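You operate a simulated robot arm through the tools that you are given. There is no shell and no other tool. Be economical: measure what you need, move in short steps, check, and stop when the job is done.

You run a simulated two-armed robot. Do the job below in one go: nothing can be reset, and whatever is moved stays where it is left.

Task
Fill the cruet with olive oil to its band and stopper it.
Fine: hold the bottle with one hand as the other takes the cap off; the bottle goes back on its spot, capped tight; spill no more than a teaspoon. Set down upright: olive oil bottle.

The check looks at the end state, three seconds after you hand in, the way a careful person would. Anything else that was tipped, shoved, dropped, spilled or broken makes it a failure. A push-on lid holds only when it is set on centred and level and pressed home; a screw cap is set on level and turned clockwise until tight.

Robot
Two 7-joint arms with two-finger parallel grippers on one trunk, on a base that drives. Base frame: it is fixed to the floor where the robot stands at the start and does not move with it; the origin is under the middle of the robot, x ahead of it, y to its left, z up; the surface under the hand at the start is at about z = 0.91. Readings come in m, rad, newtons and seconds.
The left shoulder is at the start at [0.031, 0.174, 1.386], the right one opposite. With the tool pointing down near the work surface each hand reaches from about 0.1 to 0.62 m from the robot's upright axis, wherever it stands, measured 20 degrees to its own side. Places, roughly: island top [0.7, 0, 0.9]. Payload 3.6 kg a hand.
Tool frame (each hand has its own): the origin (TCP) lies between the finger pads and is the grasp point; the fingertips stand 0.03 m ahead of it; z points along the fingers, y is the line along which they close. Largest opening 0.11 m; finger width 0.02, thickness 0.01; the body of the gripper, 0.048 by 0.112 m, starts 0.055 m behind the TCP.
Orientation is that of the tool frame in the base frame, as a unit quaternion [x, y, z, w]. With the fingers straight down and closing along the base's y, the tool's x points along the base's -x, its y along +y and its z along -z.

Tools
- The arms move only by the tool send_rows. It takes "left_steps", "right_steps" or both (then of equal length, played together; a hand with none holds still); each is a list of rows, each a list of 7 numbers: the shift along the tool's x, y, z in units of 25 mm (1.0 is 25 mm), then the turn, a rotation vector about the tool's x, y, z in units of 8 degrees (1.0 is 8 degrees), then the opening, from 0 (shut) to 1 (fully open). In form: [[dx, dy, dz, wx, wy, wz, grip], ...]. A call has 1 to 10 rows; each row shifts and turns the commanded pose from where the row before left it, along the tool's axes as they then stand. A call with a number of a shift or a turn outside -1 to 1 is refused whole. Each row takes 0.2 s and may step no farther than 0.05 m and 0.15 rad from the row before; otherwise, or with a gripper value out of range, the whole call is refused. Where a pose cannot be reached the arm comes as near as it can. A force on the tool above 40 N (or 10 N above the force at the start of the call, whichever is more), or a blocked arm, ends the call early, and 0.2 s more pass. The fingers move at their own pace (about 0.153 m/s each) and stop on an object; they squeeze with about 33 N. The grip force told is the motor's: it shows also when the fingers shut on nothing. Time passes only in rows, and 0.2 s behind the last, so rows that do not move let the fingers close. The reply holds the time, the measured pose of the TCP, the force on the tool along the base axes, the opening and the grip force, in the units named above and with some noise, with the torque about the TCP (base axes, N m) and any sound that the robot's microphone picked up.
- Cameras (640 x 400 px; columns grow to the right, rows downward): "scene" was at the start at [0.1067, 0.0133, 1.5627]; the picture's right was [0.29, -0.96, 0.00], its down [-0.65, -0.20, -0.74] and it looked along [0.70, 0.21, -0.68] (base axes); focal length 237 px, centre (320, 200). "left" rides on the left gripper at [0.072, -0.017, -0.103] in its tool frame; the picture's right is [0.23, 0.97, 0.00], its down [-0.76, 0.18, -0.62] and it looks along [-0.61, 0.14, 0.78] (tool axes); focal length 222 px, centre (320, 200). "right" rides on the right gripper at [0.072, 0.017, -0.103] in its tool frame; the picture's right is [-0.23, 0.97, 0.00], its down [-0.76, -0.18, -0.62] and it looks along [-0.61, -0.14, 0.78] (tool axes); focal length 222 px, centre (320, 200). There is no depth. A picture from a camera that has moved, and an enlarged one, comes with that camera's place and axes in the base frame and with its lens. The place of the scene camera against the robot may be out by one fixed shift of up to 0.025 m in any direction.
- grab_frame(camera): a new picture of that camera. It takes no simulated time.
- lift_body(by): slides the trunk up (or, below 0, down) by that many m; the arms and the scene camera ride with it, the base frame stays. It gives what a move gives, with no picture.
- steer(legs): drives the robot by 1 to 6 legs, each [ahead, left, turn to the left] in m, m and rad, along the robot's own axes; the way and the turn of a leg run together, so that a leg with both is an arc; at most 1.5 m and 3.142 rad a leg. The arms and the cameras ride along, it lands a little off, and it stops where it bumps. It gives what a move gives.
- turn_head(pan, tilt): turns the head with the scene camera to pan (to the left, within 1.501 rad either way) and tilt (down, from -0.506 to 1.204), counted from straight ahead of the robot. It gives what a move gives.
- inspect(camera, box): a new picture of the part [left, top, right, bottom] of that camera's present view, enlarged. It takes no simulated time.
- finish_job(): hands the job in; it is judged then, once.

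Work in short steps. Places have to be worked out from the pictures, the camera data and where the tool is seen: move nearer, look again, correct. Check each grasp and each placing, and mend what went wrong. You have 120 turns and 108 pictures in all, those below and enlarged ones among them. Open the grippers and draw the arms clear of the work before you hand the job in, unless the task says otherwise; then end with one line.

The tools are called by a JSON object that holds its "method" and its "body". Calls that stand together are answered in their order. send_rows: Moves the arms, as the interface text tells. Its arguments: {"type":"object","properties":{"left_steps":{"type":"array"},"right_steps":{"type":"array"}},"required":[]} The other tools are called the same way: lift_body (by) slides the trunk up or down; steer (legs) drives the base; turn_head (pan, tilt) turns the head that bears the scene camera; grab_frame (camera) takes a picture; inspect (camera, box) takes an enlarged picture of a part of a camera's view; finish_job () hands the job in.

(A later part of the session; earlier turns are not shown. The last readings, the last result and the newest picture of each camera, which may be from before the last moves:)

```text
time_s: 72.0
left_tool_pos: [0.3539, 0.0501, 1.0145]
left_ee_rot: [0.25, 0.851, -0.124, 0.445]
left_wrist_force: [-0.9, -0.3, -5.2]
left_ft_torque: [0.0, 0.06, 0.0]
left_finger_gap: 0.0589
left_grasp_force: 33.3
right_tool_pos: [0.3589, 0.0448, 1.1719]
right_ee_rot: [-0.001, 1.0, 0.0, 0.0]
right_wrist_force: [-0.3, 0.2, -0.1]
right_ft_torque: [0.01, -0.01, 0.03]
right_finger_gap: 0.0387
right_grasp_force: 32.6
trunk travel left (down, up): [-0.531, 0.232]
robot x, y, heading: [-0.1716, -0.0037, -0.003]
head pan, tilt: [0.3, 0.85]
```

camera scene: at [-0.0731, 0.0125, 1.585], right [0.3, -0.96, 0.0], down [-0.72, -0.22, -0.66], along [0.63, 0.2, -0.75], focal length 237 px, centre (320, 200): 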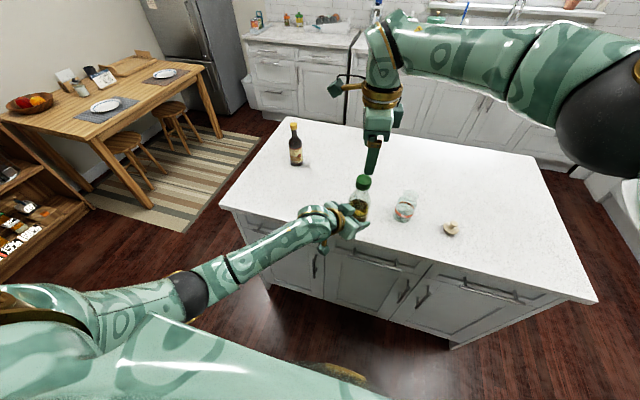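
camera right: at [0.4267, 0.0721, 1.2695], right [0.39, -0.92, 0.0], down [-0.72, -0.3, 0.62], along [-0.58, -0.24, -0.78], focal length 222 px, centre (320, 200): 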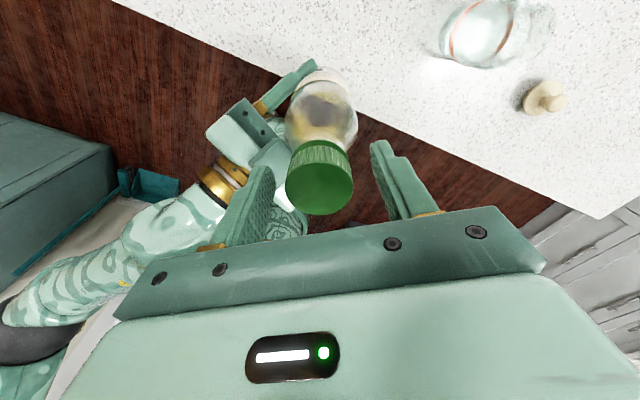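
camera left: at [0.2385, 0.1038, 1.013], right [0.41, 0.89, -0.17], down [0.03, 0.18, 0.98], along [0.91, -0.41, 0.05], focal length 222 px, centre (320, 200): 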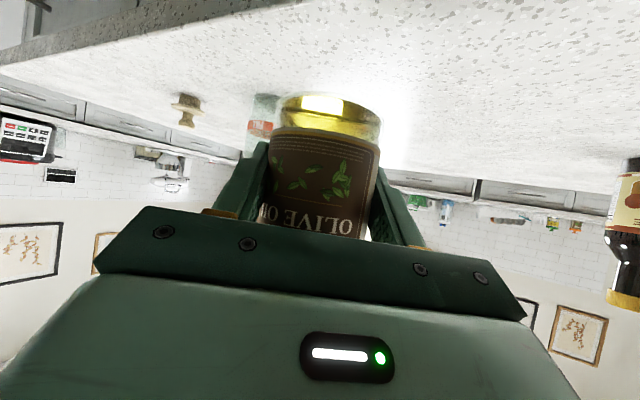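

Force is zero, so the cap is free. I'll lift it straight off and draw it up and away to the right, keeping it level in the gripper.

{"method": "send_rows", "body": {"right_steps": [[0, 0, -0.5, 0, 0, 0, 0], [0, 0, -1, 0, 0, 0, 0], [0, 0, -1, 0, 0, 0, 0], [0, 0, -1, 0, 0, 0, 0], [0.5, -1, -0.6, 0, 0, 0, 0], [0.8, -1, -0.6, 0, 0, 0, 0], [0.8, -1, -0.6, 0, 0, 0, 0], [0.8, -1, -0.6, 0, 0, 0, 0], [0.8, -1, -0.6, 0, 0, 0, 0], [0.8, -1, 0, 0, 0, 0, 0]]}}

{"method": "grab_frame", "body": {"camera": "right"}}

{"method": "inspect", "body": {"camera": "scene", "box": [310, 130, 440, 230]}}

```text
time_s: 74.2
left_tool_pos: [0.355, 0.0478, 1.0149]
left_ee_rot: [0.251, 0.851, -0.123, 0.445]
left_wrist_force: [0.0, -0.3, -4.2]
left_ft_torque: [0.01, -0.02, -0.01]
left_finger_gap: 0.0591
left_grasp_force: 33.3
right_tool_pos: [0.2421, -0.1084, 1.3353]
right_ee_rot: [-0.001, 1.0, 0.001, 0.0]
right_wrist_force: [0.4, 0.3, -0.3]
right_ft_torque: [0.03, 0.02, -0.02]
right_finger_gap: 0.0388
right_grasp_force: 32.9
trunk travel left (down, up): [-0.531, 0.232]
robot x, y, heading: [-0.173, 0.0007, -0.001]
head pan, tilt: [0.3, 0.85]
```

```text
54 pictures are left
camera right: at [0.1684, -0.0924, 1.4388], right [0.23, 0.97, 0.0], down [0.76, -0.18, 0.62], along [0.61, -0.14, -0.78], focal length 222 px, centre (320, 200)
```

right: 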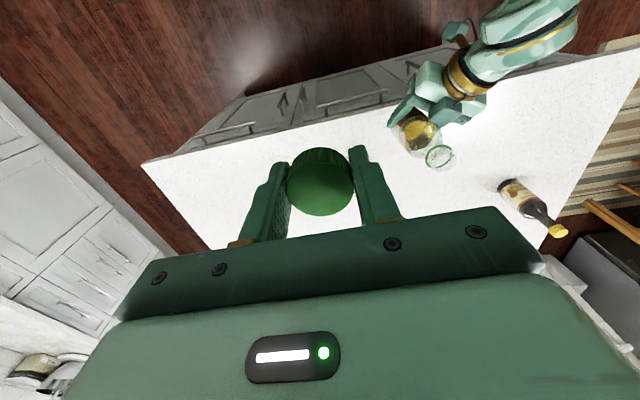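

```text
4.00 times, centred on (375, 180) of scene
camera zoom: at [-0.0738, 0.0107, 1.5851], right [0.3, -0.96, 0.0], down [-0.72, -0.22, -0.66], along [0.63, 0.2, -0.75], focal length 946 px, centre (100, 280)
```

zoom: 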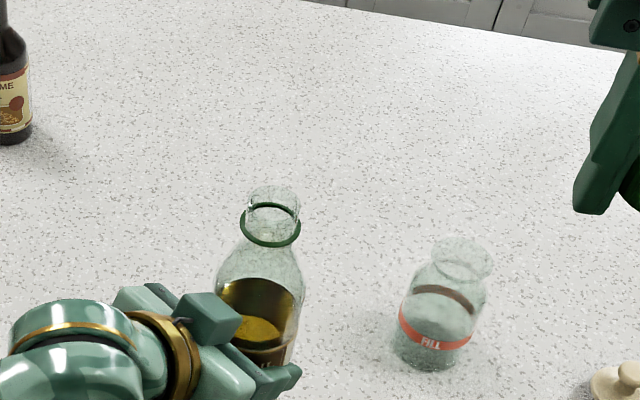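

The cap is off and held. Before pouring I need the cruet's exact position, so I'll shift the right hand aside so its camera sees it unobstructed.

{"method": "send_rows", "body": {"right_steps": [[0, -1, 0, 0, 0, 0, 0], [0, -1, 0, 0, 0, 0, 0], [0, -1, 0, 0, 0, 0, 0], [0, -1, 0, 0, 0, 0, 0], [0, -0.6, 0, 0, 0, 0, 0]]}}

{"method": "inspect", "body": {"camera": "right", "box": [320, 60, 480, 180]}}

{"method": "turn_head", "body": {"pan": 0.0, "tilt": 0.8}}

{"method": "inspect", "body": {"camera": "scene", "box": [260, 100, 460, 240]}}

```text
time_s: 75.3
left_tool_pos: [0.3543, 0.0498, 1.0151]
left_ee_rot: [0.25, 0.851, -0.123, 0.445]
left_wrist_force: [-0.7, -0.3, -4.2]
left_ft_torque: [0.03, 0.07, 0.01]
left_finger_gap: 0.0591
left_grasp_force: 32.5
right_tool_pos: [0.2432, -0.2206, 1.3342]
right_ee_rot: [0.0, 1.0, 0.001, 0.0]
right_wrist_force: [0.3, 0.8, -0.7]
right_ft_torque: [-0.02, 0.01, 0.04]
right_finger_gap: 0.0388
right_grasp_force: 33.1
trunk travel left (down, up): [-0.531, 0.232]
robot x, y, heading: [-0.1717, -0.002, -0.003]
head pan, tilt: [0.3, 0.85]
```

```text
3.33 times, centred on (400, 120) of right
camera zoom: at [0.1718, -0.2057, 1.4377], right [0.23, 0.97, 0.0], down [0.76, -0.18, 0.62], along [0.61, -0.14, -0.78], focal length 740 px, centre (53, 467)
```

zoom: 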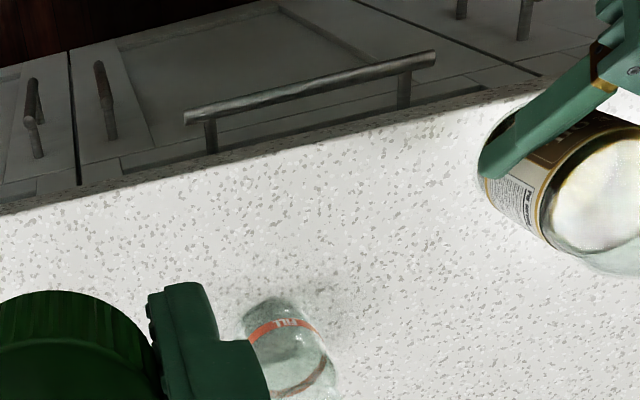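

```text
time_s: 76.2
left_tool_pos: [0.3555, 0.0491, 1.0156]
left_ee_rot: [0.249, 0.851, -0.123, 0.446]
left_wrist_force: [0.8, -0.1, -5.1]
left_ft_torque: [0.01, 0.05, 0.02]
left_finger_gap: 0.0589
left_grasp_force: 32.9
right_tool_pos: [0.2447, -0.2212, 1.3337]
right_ee_rot: [0.001, 1.0, 0.0, 0.0]
right_wrist_force: [-0.5, -0.7, 0.2]
right_ft_torque: [-0.01, 0.0, 0.0]
right_finger_gap: 0.0387
right_grasp_force: 33.0
trunk travel left (down, up): [-0.531, 0.232]
robot x, y, heading: [-0.1718, 0.0017, -0.001]
head pan, tilt: [0.0, 0.799]
```

```text
2.86 times, centred on (360, 170) of scene
camera zoom: at [-0.0672, -0.0108, 1.589], right [0.0, -1.0, 0.0], down [-0.72, 0.0, -0.7], along [0.7, 0.0, -0.72], focal length 676 px, centre (206, 286)
```

zoom: 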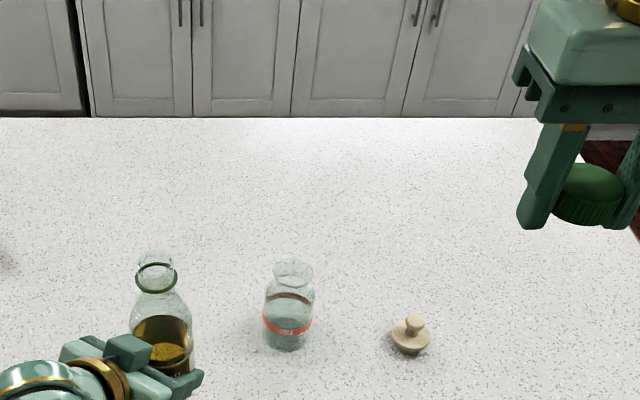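

Triangulating, the cruet is at about (0.475, -0.102) with its rim at z≈1.035. The bottle's mouth sits 0.148 above the TCP along its axis. I'll drive 4 cm forward with the bottle held upright, so the pour stays in reach.

{"method": "steer", "body": {"legs": [[0.04, 0, 0]]}}

```text
time_s: 77.0
left_tool_pos: [0.3926, 0.0491, 1.0161]
left_ee_rot: [0.251, 0.85, -0.123, 0.446]
left_wrist_force: [-0.9, 0.4, -3.8]
left_ft_torque: [0.05, 0.04, 0.01]
left_finger_gap: 0.0591
left_grasp_force: 32.8
right_tool_pos: [0.283, -0.2212, 1.3348]
right_ee_rot: [0.0, 1.0, 0.0, 0.001]
right_wrist_force: [-1.0, 0.2, 0.0]
right_ft_torque: [0.02, -0.01, 0.02]
right_finger_gap: 0.0387
right_grasp_force: 33.0
trunk travel left (down, up): [-0.531, 0.232]
robot x, y, heading: [-0.1315, -0.0003, 0.001]
head pan, tilt: [0.0, 0.799]
```

Now translate the upright bottle to the staging point beside the cruet.

{"method": "send_rows", "body": {"left_steps": [[-0.796, 0.387, 0.615, 0, 0, 0, 0], [-0.796, 0.387, 0.615, 0, 0, 0, 0], [-0.796, 0.387, 0.615, 0, 0, 0, 0], [-0.796, 0.387, 0.615, 0, 0, 0, 0], [-0.796, 0.387, 0.615, 0, 0, 0, 0], [-0.796, 0.387, 0.615, 0, 0, 0, 0]]}}

{"method": "grab_frame", "body": {"camera": "scene"}}

{"method": "grab_frame", "body": {"camera": "right"}}

```text
time_s: 78.4
left_tool_pos: [0.547, 0.0185, 1.0619]
left_ee_rot: [0.25, 0.851, -0.122, 0.445]
left_wrist_force: [-0.2, 0.0, -5.3]
left_ft_torque: [0.04, 0.02, -0.01]
left_finger_gap: 0.0589
left_grasp_force: 33.4
right_tool_pos: [0.2856, -0.222, 1.3335]
right_ee_rot: [0.0, 1.0, 0.0, -0.001]
right_wrist_force: [-0.2, -0.1, -0.7]
right_ft_torque: [-0.02, 0.01, 0.05]
right_finger_gap: 0.0387
right_grasp_force: 33.1
trunk travel left (down, up): [-0.531, 0.232]
robot x, y, heading: [-0.127, 0.0007, -0.001]
head pan, tilt: [0.0, 0.799]
```

```text
50 pictures are left
camera scene: at [-0.0257, -0.0121, 1.589], right [0.0, -1.0, 0.0], down [-0.72, 0.0, -0.7], along [0.7, 0.0, -0.72], focal length 237 px, centre (320, 200)
```

scene: 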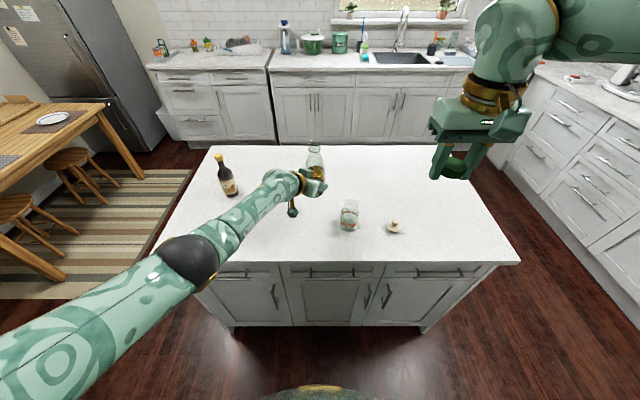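

```text
49 pictures are left
camera right: at [0.2131, -0.2067, 1.4376], right [0.23, 0.97, 0.0], down [0.76, -0.18, 0.62], along [0.61, -0.14, -0.78], focal length 222 px, centre (320, 200)
```

right: 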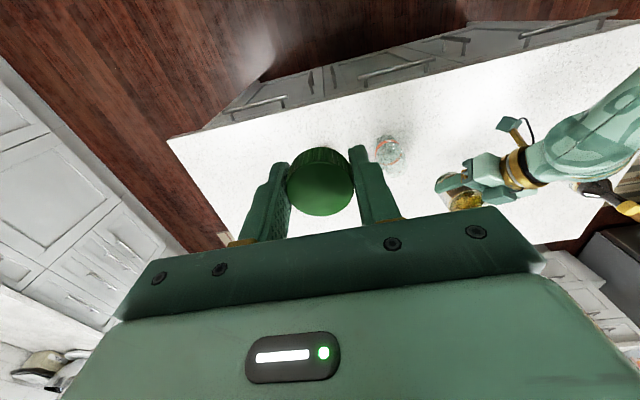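

Staging is good and clear of everything. I'll tilt the first 56° about the hand's horizontal heading, high above the rim and with no flow expected yet.

{"method": "send_rows", "body": {"left_steps": [[0, 0, 0, -0.573, 0, 0.82, 0], [0, 0, 0, -0.573, 0, 0.82, 0], [0, 0, 0, -0.573, 0, 0.82, 0], [0, 0, 0, -0.573, 0, 0.82, 0], [0, 0, 0, -0.573, 0, 0.82, 0], [0, 0, 0, -0.573, 0, 0.82, 0], [0, 0, 0, -0.573, 0, 0.82, 0]]}}

{"method": "inspect", "body": {"camera": "scene", "box": [280, 120, 440, 250]}}

{"method": "grab_frame", "body": {"camera": "left"}}

```text
time_s: 80.0
left_tool_pos: [0.5469, 0.0198, 1.0618]
left_ee_rot: [0.43, 0.688, 0.292, 0.507]
left_wrist_force: [0.5, -0.6, -6.0]
left_ft_torque: [0.07, -0.01, 0.01]
left_finger_gap: 0.0591
left_grasp_force: 33.6
right_tool_pos: [0.2853, -0.2231, 1.3332]
right_ee_rot: [0.0, 1.0, 0.001, -0.001]
right_wrist_force: [-0.5, 0.7, -0.2]
right_ft_torque: [-0.01, 0.0, -0.01]
right_finger_gap: 0.0384
right_grasp_force: 32.9
trunk travel left (down, up): [-0.531, 0.232]
robot x, y, heading: [-0.1276, -0.0008, 0.001]
head pan, tilt: [0.0, 0.799]
```

```text
3.08 times, centred on (360, 185) of scene
camera zoom: at [-0.0263, -0.0113, 1.589], right [0.0, -1.0, 0.0], down [-0.72, 0.0, -0.7], along [0.7, 0.0, -0.72], focal length 728 px, centre (197, 246)
```

zoom: 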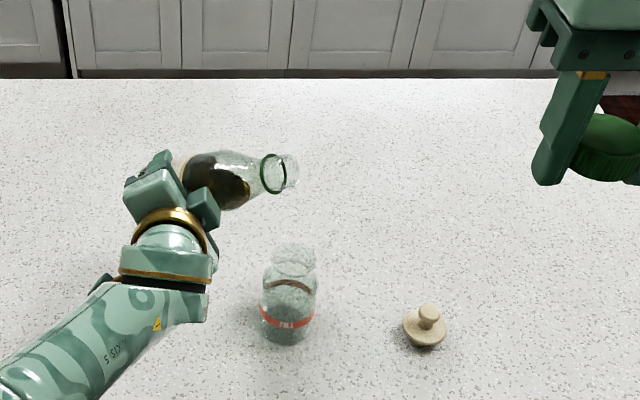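

```text
47 pictures are left
camera left: at [0.4357, 0.0813, 1.0448], right [0.26, 0.65, 0.71], down [-0.45, -0.57, 0.69], along [0.85, -0.5, 0.14], focal length 222 px, centre (320, 200)
```

left: 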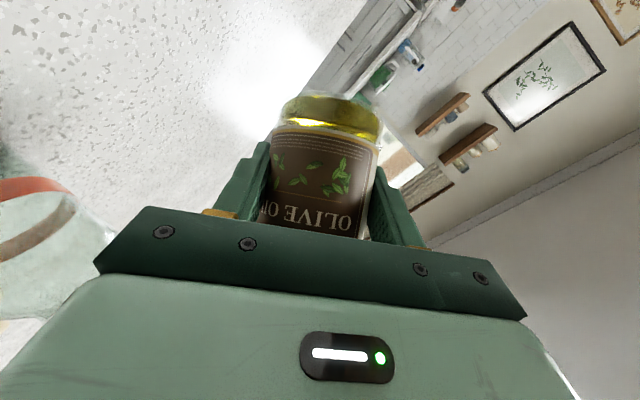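

The measured mouth and cruet positions agree with prediction. I'll lower and tilt to 72°, putting the lip just above the cruet mouth.

{"method": "send_rows", "body": {"left_steps": [[0.43, -0.52, 0.22, -0.573, 0, 0.82, 0], [0.43, -0.52, 0.22, -0.573, 0, 0.82, 0], [0, 0, 0, 0, 0, 0, 0]]}}

{"method": "inspect", "body": {"camera": "scene", "box": [300, 140, 400, 240]}}

{"method": "grab_frame", "body": {"camera": "right"}}

```text
time_s: 80.8
left_tool_pos: [0.5419, 0.0612, 1.045]
left_ee_rot: [0.464, 0.609, 0.401, 0.503]
left_wrist_force: [-0.1, 0.6, -4.6]
left_ft_torque: [0.14, -0.01, -0.01]
left_finger_gap: 0.0591
left_grasp_force: 33.1
left hand out of reach, approached as far as the arm can: row 1, 2
right_tool_pos: [0.2844, -0.2228, 1.3338]
right_ee_rot: [0.0, 1.0, 0.001, 0.0]
right_wrist_force: [0.1, 0.5, 0.2]
right_ft_torque: [0.01, 0.0, 0.05]
right_finger_gap: 0.0384
right_grasp_force: 33.3
trunk travel left (down, up): [-0.531, 0.232]
robot x, y, heading: [-0.1294, 0.0005, 0.004]
head pan, tilt: [0.0, 0.799]
```

```text
4.00 times, centred on (350, 190) of scene
camera zoom: at [-0.0264, -0.0118, 1.589], right [0.0, -1.0, 0.0], down [-0.72, 0.0, -0.7], along [0.7, 0.0, -0.72], focal length 946 px, centre (200, 240)
```

zoom: 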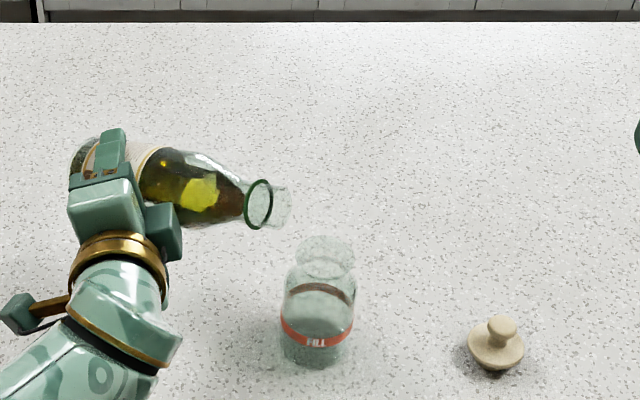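

```text
45 pictures are left
camera right: at [0.2125, -0.2065, 1.4378], right [0.23, 0.97, 0.0], down [0.76, -0.18, 0.62], along [0.61, -0.14, -0.78], focal length 222 px, centre (320, 200)
```

right: 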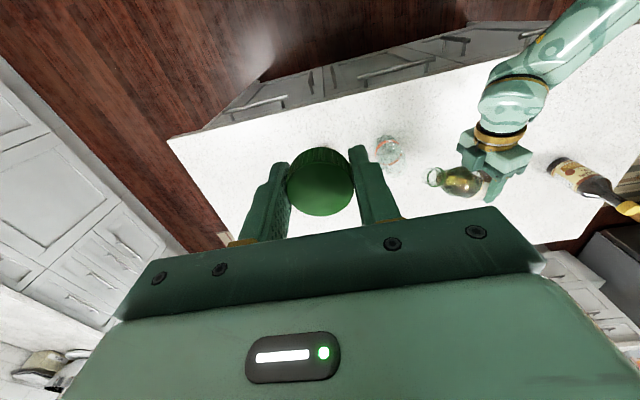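

At 72° the arm hits a joint limit, and it wants the hand more to the left of the robot. I'll tilt back to 32°, raise, and shift the robot base 12 cm to the right so the pour falls in a comfortable zone.

{"method": "send_rows", "body": {"left_steps": [[0, 0, 0, 0.573, 0, -0.82, 0], [0, 0, 0, 0.573, 0, -0.82, 0], [0, 0, 0, 0.573, 0, -0.82, 0], [0, 0, 0, 0.573, 0, -0.82, 0], [0, 0, 0, 0.573, 0, -0.82, 0], [-0.83, 0.63, -0.58, 0, 0, 0, 0], [-0.83, 0.63, -0.58, 0, 0, 0, 0]]}}

{"method": "inspect", "body": {"camera": "scene", "box": [280, 120, 440, 250]}}

```text
time_s: 82.4
left_tool_pos: [0.5427, 0.0614, 1.1063]
left_ee_rot: [0.363, 0.782, 0.117, 0.493]
left_wrist_force: [-0.9, 0.3, -3.9]
left_ft_torque: [0.07, 0.02, -0.02]
left_finger_gap: 0.059
left_grasp_force: 33.4
right_tool_pos: [0.2846, -0.2213, 1.3341]
right_ee_rot: [0.0, 1.0, 0.0, 0.0]
right_wrist_force: [-0.1, -0.5, 0.7]
right_ft_torque: [0.0, 0.0, 0.04]
right_finger_gap: 0.0388
right_grasp_force: 33.1
trunk travel left (down, up): [-0.531, 0.232]
robot x, y, heading: [-0.1309, -0.0026, -0.002]
head pan, tilt: [0.0, 0.799]
```

```text
3.08 times, centred on (360, 185) of scene
camera zoom: at [-0.0266, -0.011, 1.589], right [0.0, -1.0, 0.0], down [-0.72, 0.0, -0.7], along [0.7, 0.0, -0.72], focal length 728 px, centre (197, 246)
```

zoom: 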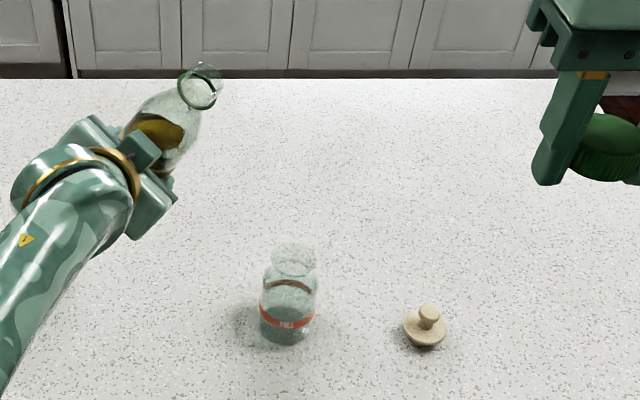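

Clear. Driving the base 12 cm to the right.

{"method": "steer", "body": {"legs": [[0, -0.12, 0]]}}

```text
time_s: 83.7
left_tool_pos: [0.5422, -0.0588, 1.106]
left_ee_rot: [0.364, 0.781, 0.116, 0.495]
left_wrist_force: [-0.6, 0.7, -4.4]
left_ft_torque: [0.09, -0.05, 0.01]
left_finger_gap: 0.0591
left_grasp_force: 33.0
right_tool_pos: [0.2845, -0.3418, 1.3338]
right_ee_rot: [0.002, 1.0, -0.001, 0.0]
right_wrist_force: [-0.1, -0.5, 0.6]
right_ft_torque: [0.01, -0.02, 0.0]
right_finger_gap: 0.0384
right_grasp_force: 32.2
trunk travel left (down, up): [-0.531, 0.232]
robot x, y, heading: [-0.1272, -0.1192, -0.006]
head pan, tilt: [0.0, 0.799]
```

Now bring the hand back to the pour point relative to the cruet, then tilt to 64° while still high.

{"method": "send_rows", "body": {"left_steps": [[0.73, 0.49, 0.03, 0, 0, 0, 0], [0.73, 0.49, 0.03, 0, 0, 0, 0], [0.73, 0.49, 0.03, 0, 0, 0, 0], [0.73, 0.49, 0.03, 0, 0, 0, 0], [0, 0, 0, -0.573, 0, 0.82, 0], [0, 0, 0, -0.573, 0, 0.82, 0], [0, 0, 0, -0.573, 0, 0.82, 0], [0, 0, 0, -0.573, 0, 0.82, 0], [0, 0, 0, 0, 0, 0, 0]]}}

{"method": "grab_frame", "body": {"camera": "scene"}}

```text
time_s: 85.7
left_tool_pos: [0.5496, 0.0243, 1.0787]
left_ee_rot: [0.448, 0.65, 0.346, 0.507]
left_wrist_force: [0.4, -0.4, -4.5]
left_ft_torque: [0.08, -0.02, -0.01]
left_finger_gap: 0.059
left_grasp_force: 33.5
right_tool_pos: [0.2855, -0.3422, 1.3341]
right_ee_rot: [0.002, 1.0, 0.0, 0.0]
right_wrist_force: [-0.5, -0.1, -0.6]
right_ft_torque: [-0.01, -0.01, -0.01]
right_finger_gap: 0.0382
right_grasp_force: 32.8
trunk travel left (down, up): [-0.531, 0.232]
robot x, y, heading: [-0.133, -0.1178, -0.005]
head pan, tilt: [0.0, 0.799]
```

```text
43 pictures are left
camera scene: at [-0.0265, -0.1295, 1.589], right [0.0, -1.0, 0.0], down [-0.72, 0.0, -0.7], along [0.7, 0.0, -0.72], focal length 237 px, centre (320, 200)
```

scene: 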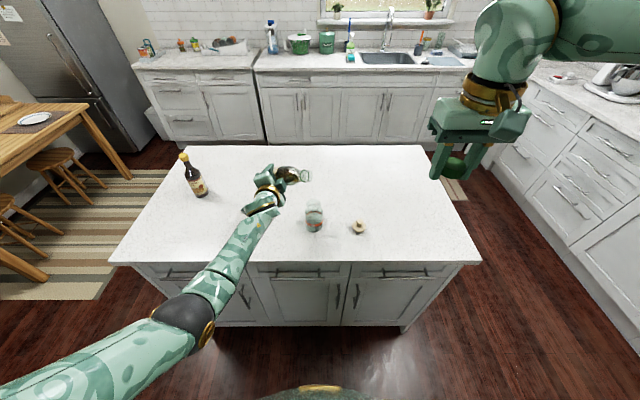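

Reachable now. I'll lower so the lip comes just above the rim and tilt to 72°, then check.

{"method": "send_rows", "body": {"left_steps": [[0.31, -0.58, 0.18, 0, 0, 0, 0], [0.31, -0.58, 0.18, 0, 0, 0, 0], [0.31, -0.58, 0.18, 0, 0, 0, 0], [0, 0, 0, -0.573, 0, 0.82, 0], [0, 0, 0, 0, 0, 0, 0]]}}

{"method": "inspect", "body": {"camera": "scene", "box": [250, 140, 370, 240]}}

{"method": "inspect", "body": {"camera": "left", "box": [0, 0, 320, 200]}}

```text
time_s: 86.9
left_tool_pos: [0.5496, 0.0297, 1.0304]
left_ee_rot: [0.465, 0.608, 0.401, 0.504]
left_wrist_force: [-0.1, 0.6, -5.8]
left_ft_torque: [0.12, -0.01, 0.0]
left_finger_gap: 0.0588
left_grasp_force: 32.8
right_tool_pos: [0.2837, -0.3421, 1.3338]
right_ee_rot: [0.001, 1.0, 0.0, 0.001]
right_wrist_force: [-0.2, 0.5, -0.6]
right_ft_torque: [-0.01, -0.02, 0.0]
right_finger_gap: 0.0385
right_grasp_force: 32.6
trunk travel left (down, up): [-0.531, 0.232]
robot x, y, heading: [-0.1361, -0.1187, -0.003]
head pan, tilt: [0.0, 0.799]
```

```text
4.00 times, centred on (310, 190) of scene
camera zoom: at [-0.0268, -0.1304, 1.589], right [0.0, -1.0, 0.0], down [-0.72, 0.0, -0.7], along [0.7, 0.0, -0.72], focal length 946 px, centre (360, 240)
```

zoom: 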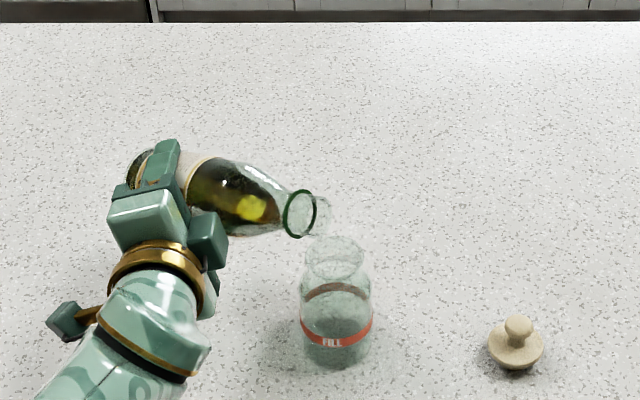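

```text
2.00 times, centred on (160, 100) of left
camera zoom: at [0.4402, 0.0951, 1.0124], right [0.14, 0.46, 0.88], down [-0.54, -0.71, 0.46], along [0.83, -0.54, 0.15], focal length 444 px, centre (640, 400)
```

zoom: 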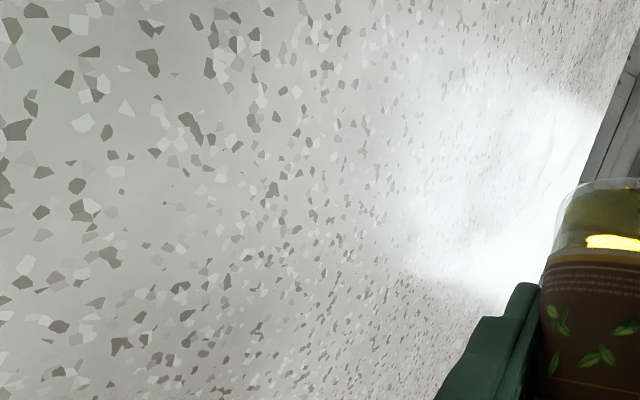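

The lip is centred over the cruet mouth. I'll tilt to 76° then 80°, keeping the lip in place and slightly lower, and look for flow.

{"method": "send_rows", "body": {"left_steps": [[0.07, 0.16, 0.05, -0.287, 0, 0.41, 0], [0.07, 0.16, 0.05, -0.287, 0, 0.41, 0]]}}

{"method": "inspect", "body": {"camera": "scene", "box": [270, 160, 350, 240]}}

```text
time_s: 87.5
left_tool_pos: [0.5538, 0.0358, 1.0363]
left_ee_rot: [0.477, 0.564, 0.454, 0.498]
left_wrist_force: [-0.4, -0.4, -4.7]
left_ft_torque: [0.11, 0.0, -0.02]
left_finger_gap: 0.0589
left_grasp_force: 33.0
right_tool_pos: [0.2841, -0.3417, 1.3331]
right_ee_rot: [0.002, 1.0, 0.0, 0.0]
right_wrist_force: [0.2, 0.6, -0.3]
right_ft_torque: [-0.02, 0.01, -0.02]
right_finger_gap: 0.0382
right_grasp_force: 33.0
trunk travel left (down, up): [-0.531, 0.232]
robot x, y, heading: [-0.1316, -0.119, -0.004]
head pan, tilt: [0.0, 0.799]
```

```text
5.00 times, centred on (310, 200) of scene
camera zoom: at [-0.0265, -0.1301, 1.589], right [0.0, -1.0, 0.0], down [-0.72, 0.0, -0.7], along [0.7, 0.0, -0.72], focal length 1183 px, centre (370, 200)
```

zoom: 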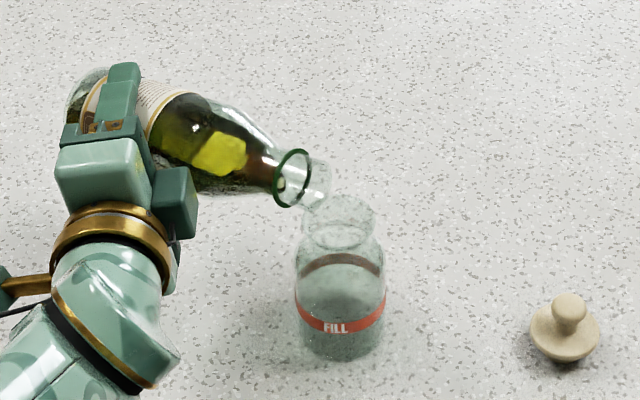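

No flow yet, and the lip is over the mouth. Tilt to 84°, raising to hold the lip in place.

{"method": "send_rows", "body": {"left_steps": [[-0.035, 0.42, -0.025, -0.287, 0, 0.41, 0], [0, 0, 0, 0, 0, 0, 0]]}}

{"method": "inspect", "body": {"camera": "scene", "box": [270, 160, 350, 240]}}

```text
time_s: 88.1
left_tool_pos: [0.5534, 0.0367, 1.0465]
left_ee_rot: [0.484, 0.542, 0.478, 0.494]
left_wrist_force: [1.0, 0.0, -5.1]
left_ft_torque: [0.15, -0.03, 0.01]
left_finger_gap: 0.0591
left_grasp_force: 32.9
right_tool_pos: [0.2849, -0.3419, 1.3347]
right_ee_rot: [0.001, 1.0, 0.001, 0.0]
right_wrist_force: [0.4, 0.7, -0.3]
right_ft_torque: [-0.01, 0.0, 0.01]
right_finger_gap: 0.0383
right_grasp_force: 32.9
trunk travel left (down, up): [-0.531, 0.232]
robot x, y, heading: [-0.1365, -0.1216, -0.002]
head pan, tilt: [0.0, 0.799]
```

```text
5.00 times, centred on (310, 200) of scene
camera zoom: at [-0.0265, -0.1302, 1.589], right [0.0, -1.0, 0.0], down [-0.72, 0.0, -0.7], along [0.7, 0.0, -0.72], focal length 1183 px, centre (370, 200)
```

zoom: 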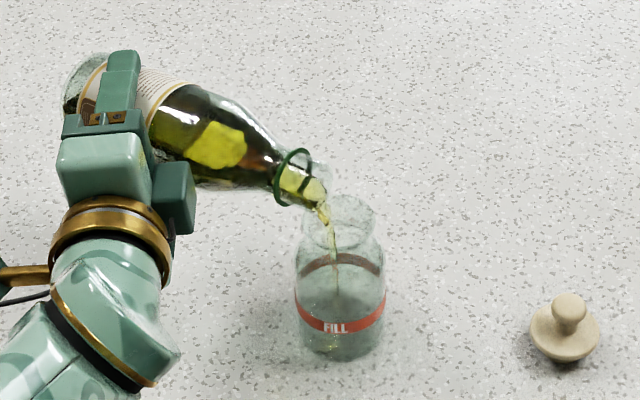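

Oil is flowing cleanly into the cruet. I'll hold here for a second and watch the level.

{"method": "send_rows", "body": {"left_steps": [[0, 0, 0, 0, 0, 0, 0], [0, 0, 0, 0, 0, 0, 0], [0, 0, 0, 0, 0, 0, 0], [0, 0, 0, 0, 0, 0, 0]]}}

{"method": "inspect", "body": {"camera": "scene", "box": [280, 170, 350, 240]}}

```text
time_s: 89.1
left_tool_pos: [0.5523, 0.0371, 1.046]
left_ee_rot: [0.484, 0.541, 0.478, 0.494]
left_wrist_force: [-0.3, 0.9, -4.4]
left_ft_torque: [0.13, -0.01, -0.02]
left_finger_gap: 0.0589
left_grasp_force: 32.5
right_tool_pos: [0.2847, -0.3423, 1.3326]
right_ee_rot: [0.002, 1.0, 0.0, 0.0]
right_wrist_force: [0.1, 0.7, 0.0]
right_ft_torque: [0.0, -0.01, 0.03]
right_finger_gap: 0.0384
right_grasp_force: 32.9
trunk travel left (down, up): [-0.531, 0.232]
robot x, y, heading: [-0.1312, -0.1159, -0.003]
head pan, tilt: [0.0, 0.799]
```

```text
5.71 times, centred on (315, 205) of scene
camera zoom: at [-0.0266, -0.1301, 1.589], right [0.0, -1.0, 0.0], down [-0.72, 0.0, -0.7], along [0.7, 0.0, -0.72], focal length 1352 px, centre (349, 171)
```

zoom: 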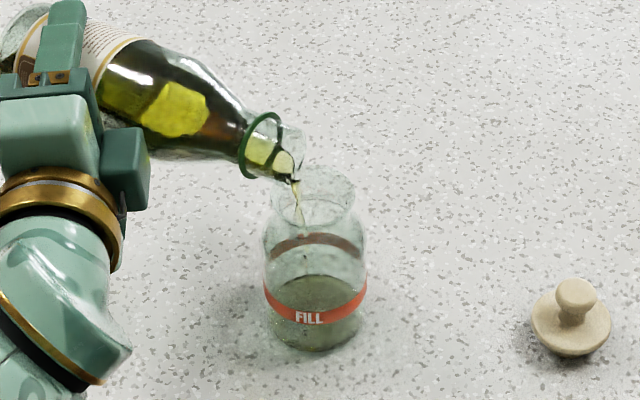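

Level is rising and the stream is thinning. I'll tilt to 88° and hold about a second.

{"method": "send_rows", "body": {"left_steps": [[-0.035, 0.42, -0.025, -0.287, 0, 0.41, 0], [0, 0, 0, 0, 0, 0, 0], [0, 0, 0, 0, 0, 0, 0], [0, 0, 0, 0, 0, 0, 0]]}}

{"method": "inspect", "body": {"camera": "scene", "box": [290, 180, 340, 230]}}

```text
time_s: 90.1
left_tool_pos: [0.5541, 0.0357, 1.0571]
left_ee_rot: [0.489, 0.518, 0.502, 0.49]
left_wrist_force: [-0.3, 0.5, -4.2]
left_ft_torque: [0.13, -0.03, 0.01]
left_finger_gap: 0.0592
left_grasp_force: 33.2
right_tool_pos: [0.2849, -0.3408, 1.3336]
right_ee_rot: [0.001, 1.0, 0.0, 0.0]
right_wrist_force: [-0.1, 0.2, -0.1]
right_ft_torque: [0.0, 0.02, -0.01]
right_finger_gap: 0.0385
right_grasp_force: 32.5
trunk travel left (down, up): [-0.531, 0.232]
robot x, y, heading: [-0.1295, -0.1212, 0.003]
head pan, tilt: [0.0, 0.799]
```

```text
8.00 times, centred on (315, 205) of scene
camera zoom: at [-0.0267, -0.1301, 1.589], right [0.0, -1.0, 0.0], down [-0.72, 0.0, -0.7], along [0.7, 0.0, -0.72], focal length 1892 px, centre (360, 160)
```

zoom: 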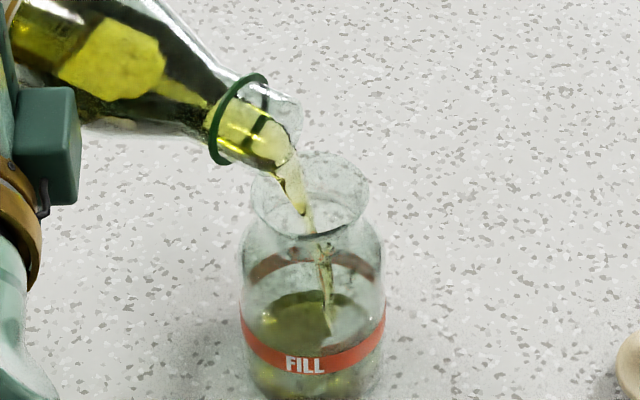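

The surface is about 15–18 mm below the band. I'll hold the flow another second.

{"method": "send_rows", "body": {"left_steps": [[0, 0, 0, 0, 0, 0, 0], [0, 0, 0, 0, 0, 0, 0], [0, 0, 0, 0, 0, 0, 0]]}}

{"method": "inspect", "body": {"camera": "scene", "box": [290, 180, 340, 230]}}

```text
time_s: 90.9
left_tool_pos: [0.5543, 0.0349, 1.0568]
left_ee_rot: [0.489, 0.518, 0.502, 0.49]
left_wrist_force: [-0.4, 0.0, -5.1]
left_ft_torque: [0.12, -0.02, -0.02]
left_finger_gap: 0.0592
left_grasp_force: 33.0
right_tool_pos: [0.2849, -0.3408, 1.3347]
right_ee_rot: [0.002, 1.0, -0.001, 0.0]
right_wrist_force: [0.1, 0.3, 1.7]
right_ft_torque: [-0.01, 0.02, 0.01]
right_finger_gap: 0.0382
right_grasp_force: 32.9
trunk travel left (down, up): [-0.531, 0.232]
robot x, y, heading: [-0.1328, -0.1233, -0.002]
head pan, tilt: [0.0, 0.799]
```

```text
8.00 times, centred on (315, 205) of scene
camera zoom: at [-0.0267, -0.1301, 1.589], right [0.0, -1.0, 0.0], down [-0.72, 0.0, -0.7], along [0.7, 0.0, -0.72], focal length 1892 px, centre (360, 160)
```

zoom: 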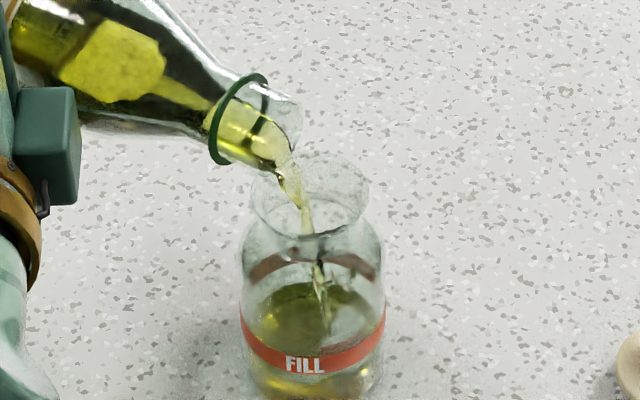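

Rising about 6 mm per 0.8 s. I'll hold another 0.6 s.

{"method": "send_rows", "body": {"left_steps": [[0, 0, 0, 0, 0, 0, 0], [0, 0, 0, 0, 0, 0, 0]]}}

{"method": "inspect", "body": {"camera": "scene", "box": [295, 195, 335, 235]}}

```text
time_s: 91.5
left_tool_pos: [0.5538, 0.0357, 1.057]
left_ee_rot: [0.489, 0.518, 0.503, 0.489]
left_wrist_force: [1.1, 0.0, -4.6]
left_ft_torque: [0.1, -0.04, 0.06]
left_finger_gap: 0.0592
left_grasp_force: 33.2
right_tool_pos: [0.2835, -0.3425, 1.3336]
right_ee_rot: [0.001, 1.0, 0.0, 0.0]
right_wrist_force: [-0.6, 0.2, 0.2]
right_ft_torque: [-0.01, -0.02, 0.02]
right_finger_gap: 0.0384
right_grasp_force: 32.9
trunk travel left (down, up): [-0.531, 0.232]
robot x, y, heading: [-0.1333, -0.1217, 0.001]
head pan, tilt: [0.0, 0.799]
```

```text
10.00 times, centred on (315, 215) of scene
camera zoom: at [-0.0267, -0.1301, 1.589], right [0.0, -1.0, 0.0], down [-0.72, 0.0, -0.7], along [0.7, 0.0, -0.72], focal length 2366 px, centre (370, 50)
```

zoom: 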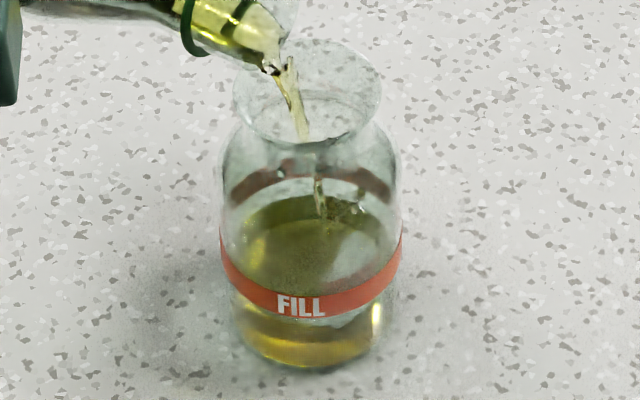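

The surface is within a couple of mm of mid-band, so I'll stop now. I'll tilt back 16° fast with the lip kept over the mouth, and hold for the drips.

{"method": "send_rows", "body": {"left_steps": [[0.07, -0.84, 0.05, 0.573, 0, -0.82, 0], [-0.14, -0.31, -0.1, 0.573, 0, -0.82, 0], [0, 0, 0, 0, 0, 0, 0], [0, 0, 0, 0, 0, 0, 0]]}}

{"method": "inspect", "body": {"camera": "scene", "box": [295, 190, 335, 230]}}

```text
time_s: 92.5
left_tool_pos: [0.5529, 0.0341, 1.0291]
left_ee_rot: [0.464, 0.609, 0.4, 0.503]
left_wrist_force: [0.3, 0.6, -3.8]
left_ft_torque: [0.14, 0.03, -0.02]
left_finger_gap: 0.0586
left_grasp_force: 33.1
right_tool_pos: [0.2842, -0.3421, 1.3343]
right_ee_rot: [0.002, 1.0, 0.0, 0.0]
right_wrist_force: [-1.1, 0.6, -0.4]
right_ft_torque: [0.01, 0.01, -0.01]
right_finger_gap: 0.0383
right_grasp_force: 33.1
trunk travel left (down, up): [-0.531, 0.232]
robot x, y, heading: [-0.133, -0.1139, -0.003]
head pan, tilt: [0.0, 0.799]
```

```text
10.00 times, centred on (315, 210) of scene
camera zoom: at [-0.0266, -0.1301, 1.589], right [0.0, -1.0, 0.0], down [-0.72, 0.0, -0.7], along [0.7, 0.0, -0.72], focal length 2366 px, centre (370, 100)
```

zoom: 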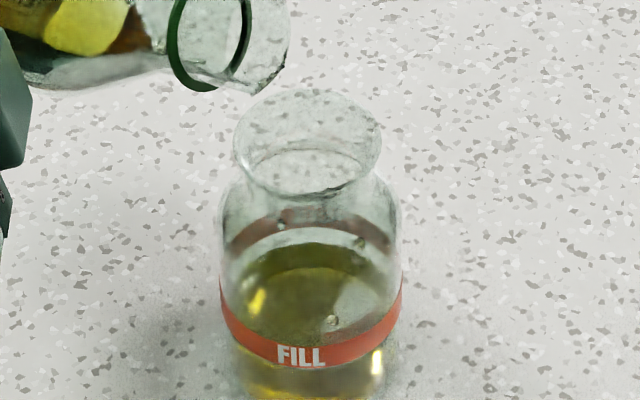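

The level sits at the middle of the band and the flow has stopped. I'll bring the bottle upright.

{"method": "send_rows", "body": {"left_steps": [[0, 0, 0, 0.573, 0, -0.82, 0], [0, 0, 0, 0.573, 0, -0.82, 0], [0, 0, 0, 0.573, 0, -0.82, 0], [0, 0, 0, 0.573, 0, -0.82, 0], [0, 0, 0, 0.573, 0, -0.82, 0], [0, 0, 0, 0.573, 0, -0.82, 0], [0, 0, 0, 0.573, 0, -0.82, 0], [0, 0, 0, 0.573, 0, -0.82, 0], [0, 0, 0, 0.573, 0, -0.82, 0]]}}

{"method": "grab_frame", "body": {"camera": "left"}}

{"method": "inspect", "body": {"camera": "scene", "box": [240, 120, 380, 240]}}

```text
time_s: 94.5
left_tool_pos: [0.5535, 0.0329, 1.0283]
left_ee_rot: [0.253, 0.851, -0.124, 0.444]
left_wrist_force: [-0.1, 0.1, -3.8]
left_ft_torque: [0.02, 0.05, -0.01]
left_finger_gap: 0.0591
left_grasp_force: 32.9
right_tool_pos: [0.2837, -0.3404, 1.3347]
right_ee_rot: [0.001, 1.0, 0.0, -0.001]
right_wrist_force: [-0.6, -0.2, -1.0]
right_ft_torque: [0.02, 0.02, -0.03]
right_finger_gap: 0.0384
right_grasp_force: 33.0
trunk travel left (down, up): [-0.531, 0.232]
robot x, y, heading: [-0.1297, -0.1157, -0.005]
head pan, tilt: [0.0, 0.799]
```

```text
33 pictures are left
camera left: at [0.4361, 0.0874, 1.0272], right [0.42, 0.89, -0.17], down [0.03, 0.18, 0.98], along [0.91, -0.41, 0.05], focal length 222 px, centre (320, 200)
```

left: 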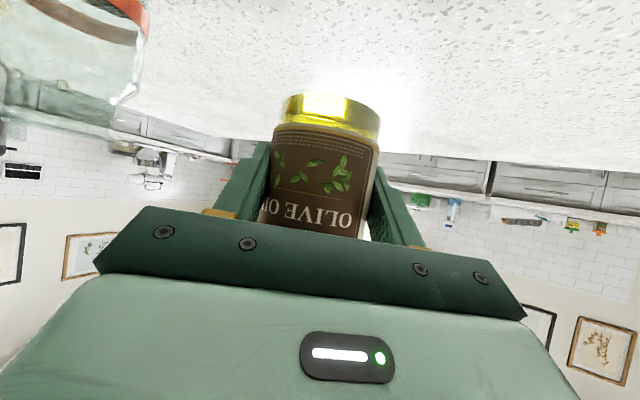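

```text
3.33 times, centred on (310, 180) of scene
camera zoom: at [-0.0265, -0.1302, 1.589], right [0.0, -1.0, 0.0], down [-0.72, 0.0, -0.7], along [0.7, 0.0, -0.72], focal length 788 px, centre (353, 267)
```

zoom: 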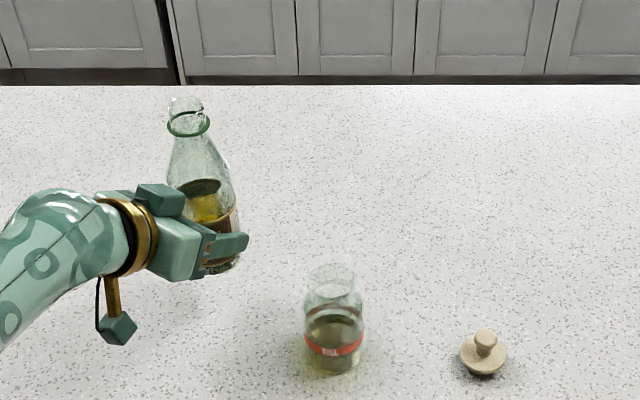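

There's no spill. I'll drive the base 20.5 cm left to bring the robot into position in front of the bottle's spot.

{"method": "steer", "body": {"legs": [[0, 0.205, 0]]}}

```text
time_s: 96.1
left_tool_pos: [0.5531, 0.2387, 1.0288]
left_ee_rot: [0.252, 0.85, -0.124, 0.445]
left_wrist_force: [-0.8, -0.3, -3.7]
left_ft_torque: [0.02, 0.05, -0.03]
left_finger_gap: 0.059
left_grasp_force: 32.6
right_tool_pos: [0.2842, -0.1347, 1.3333]
right_ee_rot: [0.003, 1.0, 0.0, 0.0]
right_wrist_force: [-0.6, 0.5, -0.2]
right_ft_torque: [-0.01, -0.01, 0.0]
right_finger_gap: 0.0382
right_grasp_force: 32.6
trunk travel left (down, up): [-0.531, 0.232]
robot x, y, heading: [-0.1291, 0.0852, -0.007]
head pan, tilt: [0.0, 0.799]
```

Bring the bottle in to the midline (relative to the robot), then drive forward 8 cm over its spot.

{"method": "send_rows", "body": {"left_steps": [[0.327, -0.969, -0.328, 0, 0, 0, 0], [0.327, -0.969, -0.328, 0, 0, 0, 0], [0.327, -0.969, -0.328, 0, 0, 0, 0], [0.327, -0.969, -0.328, 0, 0, 0, 0], [0.327, -0.969, -0.328, 0, 0, 0, 0], [0.327, -0.969, -0.328, 0, 0, 0, 0], [0.327, -0.969, -0.328, 0, 0, 0, 0]]}}

{"method": "steer", "body": {"legs": [[0.082, 0, 0]]}}

{"method": "grab_frame", "body": {"camera": "scene"}}

```text
time_s: 97.7
left_tool_pos: [0.3929, 0.1399, 1.0128]
left_ee_rot: [0.252, 0.85, -0.124, 0.446]
left_wrist_force: [-0.5, -0.7, -4.9]
left_ft_torque: [0.01, -0.01, 0.0]
left_finger_gap: 0.0592
left_grasp_force: 33.1
right_tool_pos: [0.2845, -0.1347, 1.3336]
right_ee_rot: [0.003, 1.0, 0.001, 0.0]
right_wrist_force: [-1.0, 0.1, -0.7]
right_ft_torque: [-0.02, 0.02, 0.0]
right_finger_gap: 0.0384
right_grasp_force: 32.9
trunk travel left (down, up): [-0.531, 0.232]
robot x, y, heading: [-0.1311, 0.0893, -0.008]
head pan, tilt: [0.0, 0.799]
```

```text
time_s: 98.8
left_tool_pos: [0.478, 0.1407, 1.0095]
left_ee_rot: [0.252, 0.851, -0.124, 0.444]
left_wrist_force: [-0.3, -0.5, -4.0]
left_ft_torque: [0.0, 0.07, -0.02]
left_finger_gap: 0.0588
left_grasp_force: 32.5
right_tool_pos: [0.3704, -0.1344, 1.3336]
right_ee_rot: [0.001, 1.0, 0.0, 0.0]
right_wrist_force: [0.8, 0.9, -0.2]
right_ft_torque: [-0.03, 0.02, -0.03]
right_finger_gap: 0.0382
right_grasp_force: 33.5
trunk travel left (down, up): [-0.531, 0.232]
robot x, y, heading: [-0.0489, 0.0877, -0.001]
head pan, tilt: [0.0, 0.799]
```

```text
31 pictures are left
camera scene: at [0.059, 0.0765, 1.5889], right [0.0, -1.0, 0.0], down [-0.72, 0.0, -0.7], along [0.7, 0.0, -0.72], focal length 237 px, centre (320, 200)
```

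scene: 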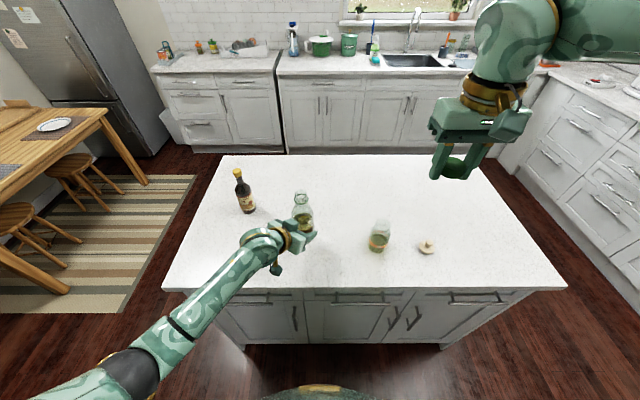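

The bottle hangs exactly over its original spot. I'll lower it onto the table there, holding on, so the table supports it during capping.

{"method": "send_rows", "body": {"left_steps": [[0.43, 0, 0.3, 0, 0, 0, 0], [0.43, 0, 0.3, 0, 0, 0, 0], [0.43, 0, 0.3, 0, 0, 0, 0], [0.43, 0, 0.3, 0, 0, 0, 0], [0, 0, 0, 0, 0, 0, 0]]}}

```text
time_s: 100.0
left_tool_pos: [0.476, 0.1402, 0.9604]
left_ee_rot: [0.252, 0.85, -0.124, 0.446]
left_wrist_force: [-1.2, 1.8, 7.8]
left_ft_torque: [0.06, 0.38, -0.07]
left_finger_gap: 0.059
left_grasp_force: 32.6
right_tool_pos: [0.3681, -0.1352, 1.3361]
right_ee_rot: [0.001, 1.0, 0.0, 0.0]
right_wrist_force: [-0.5, -0.6, 0.3]
right_ft_torque: [-0.02, -0.03, 0.05]
right_finger_gap: 0.0385
right_grasp_force: 32.8
trunk travel left (down, up): [-0.531, 0.232]
robot x, y, heading: [-0.0446, 0.0916, -0.003]
head pan, tilt: [0.0, 0.799]
```

The bottle is on the table at its spot, still held. Next, bring the capped right hand over the mouth.

{"method": "send_rows", "body": {"right_steps": [[-0.45, 1, 0.3, 0, 0, 0, 0], [-0.45, 1, 0.3, 0, 0, 0, 0], [-0.45, 1, 0.3, 0, 0, 0, 0], [-0.45, 1, 0.4, 0, 0, 0, 0], [-0.45, 1, 0.5, 0, 0, 0, 0], [-0.45, 1, 0.5, 0, 0, 0, 0], [-0.45, 1, 0.5, 0, 0, 0, 0], [-0.45, 1, 0.6, 0, 0, 0, 0], [-0.45, 1, 0.6, 0, 0, 0, 0], [-0.45, 1, 0.6, 0, 0, 0, 0]]}}

{"method": "send_rows", "body": {"right_steps": [[0, 0.84, 0.6, 0, 0, 0, 0], [0, 0, 0.6, 0, 0, 0, 0]]}}

{"method": "inspect", "body": {"camera": "scene", "box": [250, 130, 370, 230]}}

{"method": "grab_frame", "body": {"camera": "right"}}

```text
time_s: 102.2
left_tool_pos: [0.476, 0.1413, 0.958]
left_ee_rot: [0.251, 0.85, -0.124, 0.446]
left_wrist_force: [7.2, -1.2, 18.7]
left_ft_torque: [-0.21, 0.18, 0.03]
left_finger_gap: 0.059
left_grasp_force: 32.8
right_tool_pos: [0.4792, 0.1153, 1.2185]
right_ee_rot: [0.001, 1.0, -0.001, 0.0]
right_wrist_force: [-0.2, 0.3, 0.5]
right_ft_torque: [-0.04, 0.01, -0.02]
right_finger_gap: 0.0384
right_grasp_force: 33.1
trunk travel left (down, up): [-0.531, 0.232]
robot x, y, heading: [-0.0428, 0.0903, -0.006]
head pan, tilt: [0.0, 0.799]
```

```text
time_s: 102.8
left_tool_pos: [0.4767, 0.1393, 0.9587]
left_ee_rot: [0.251, 0.851, -0.122, 0.446]
left_wrist_force: [8.4, -0.2, 18.4]
left_ft_torque: [-0.3, 0.12, 0.15]
left_finger_gap: 0.0589
left_grasp_force: 33.4
right_tool_pos: [0.4805, 0.1351, 1.1883]
right_ee_rot: [0.002, 1.0, 0.001, 0.001]
right_wrist_force: [0.4, -0.5, 0.4]
right_ft_torque: [0.02, 0.0, 0.01]
right_finger_gap: 0.0383
right_grasp_force: 33.8
trunk travel left (down, up): [-0.531, 0.232]
robot x, y, heading: [-0.0509, 0.0872, -0.012]
head pan, tilt: [0.0, 0.799]
```

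```text
4.00 times, centred on (310, 180) of scene
camera zoom: at [0.0561, 0.0754, 1.5892], right [0.0, -1.0, 0.0], down [-0.72, 0.0, -0.7], along [0.7, 0.0, -0.72], focal length 946 px, centre (360, 280)
```

zoom: 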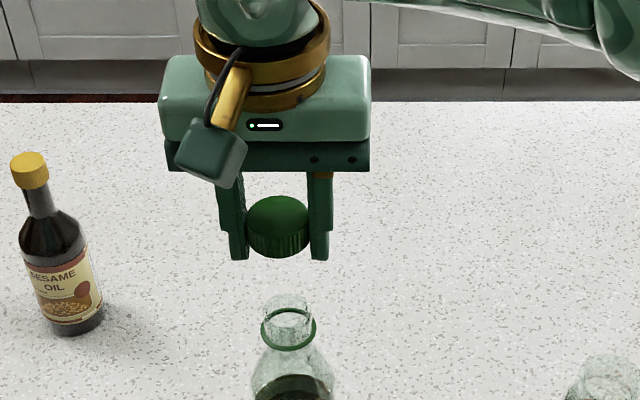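

```text
29 pictures are left
camera right: at [0.4076, 0.1512, 1.292], right [0.23, 0.97, 0.0], down [0.76, -0.18, 0.62], along [0.61, -0.14, -0.78], focal length 222 px, centre (320, 200)
```

right: 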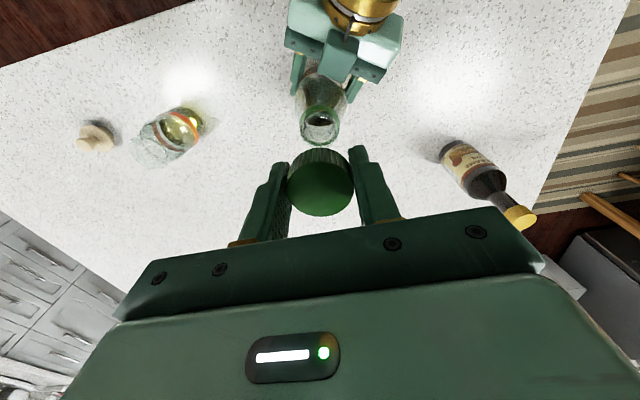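

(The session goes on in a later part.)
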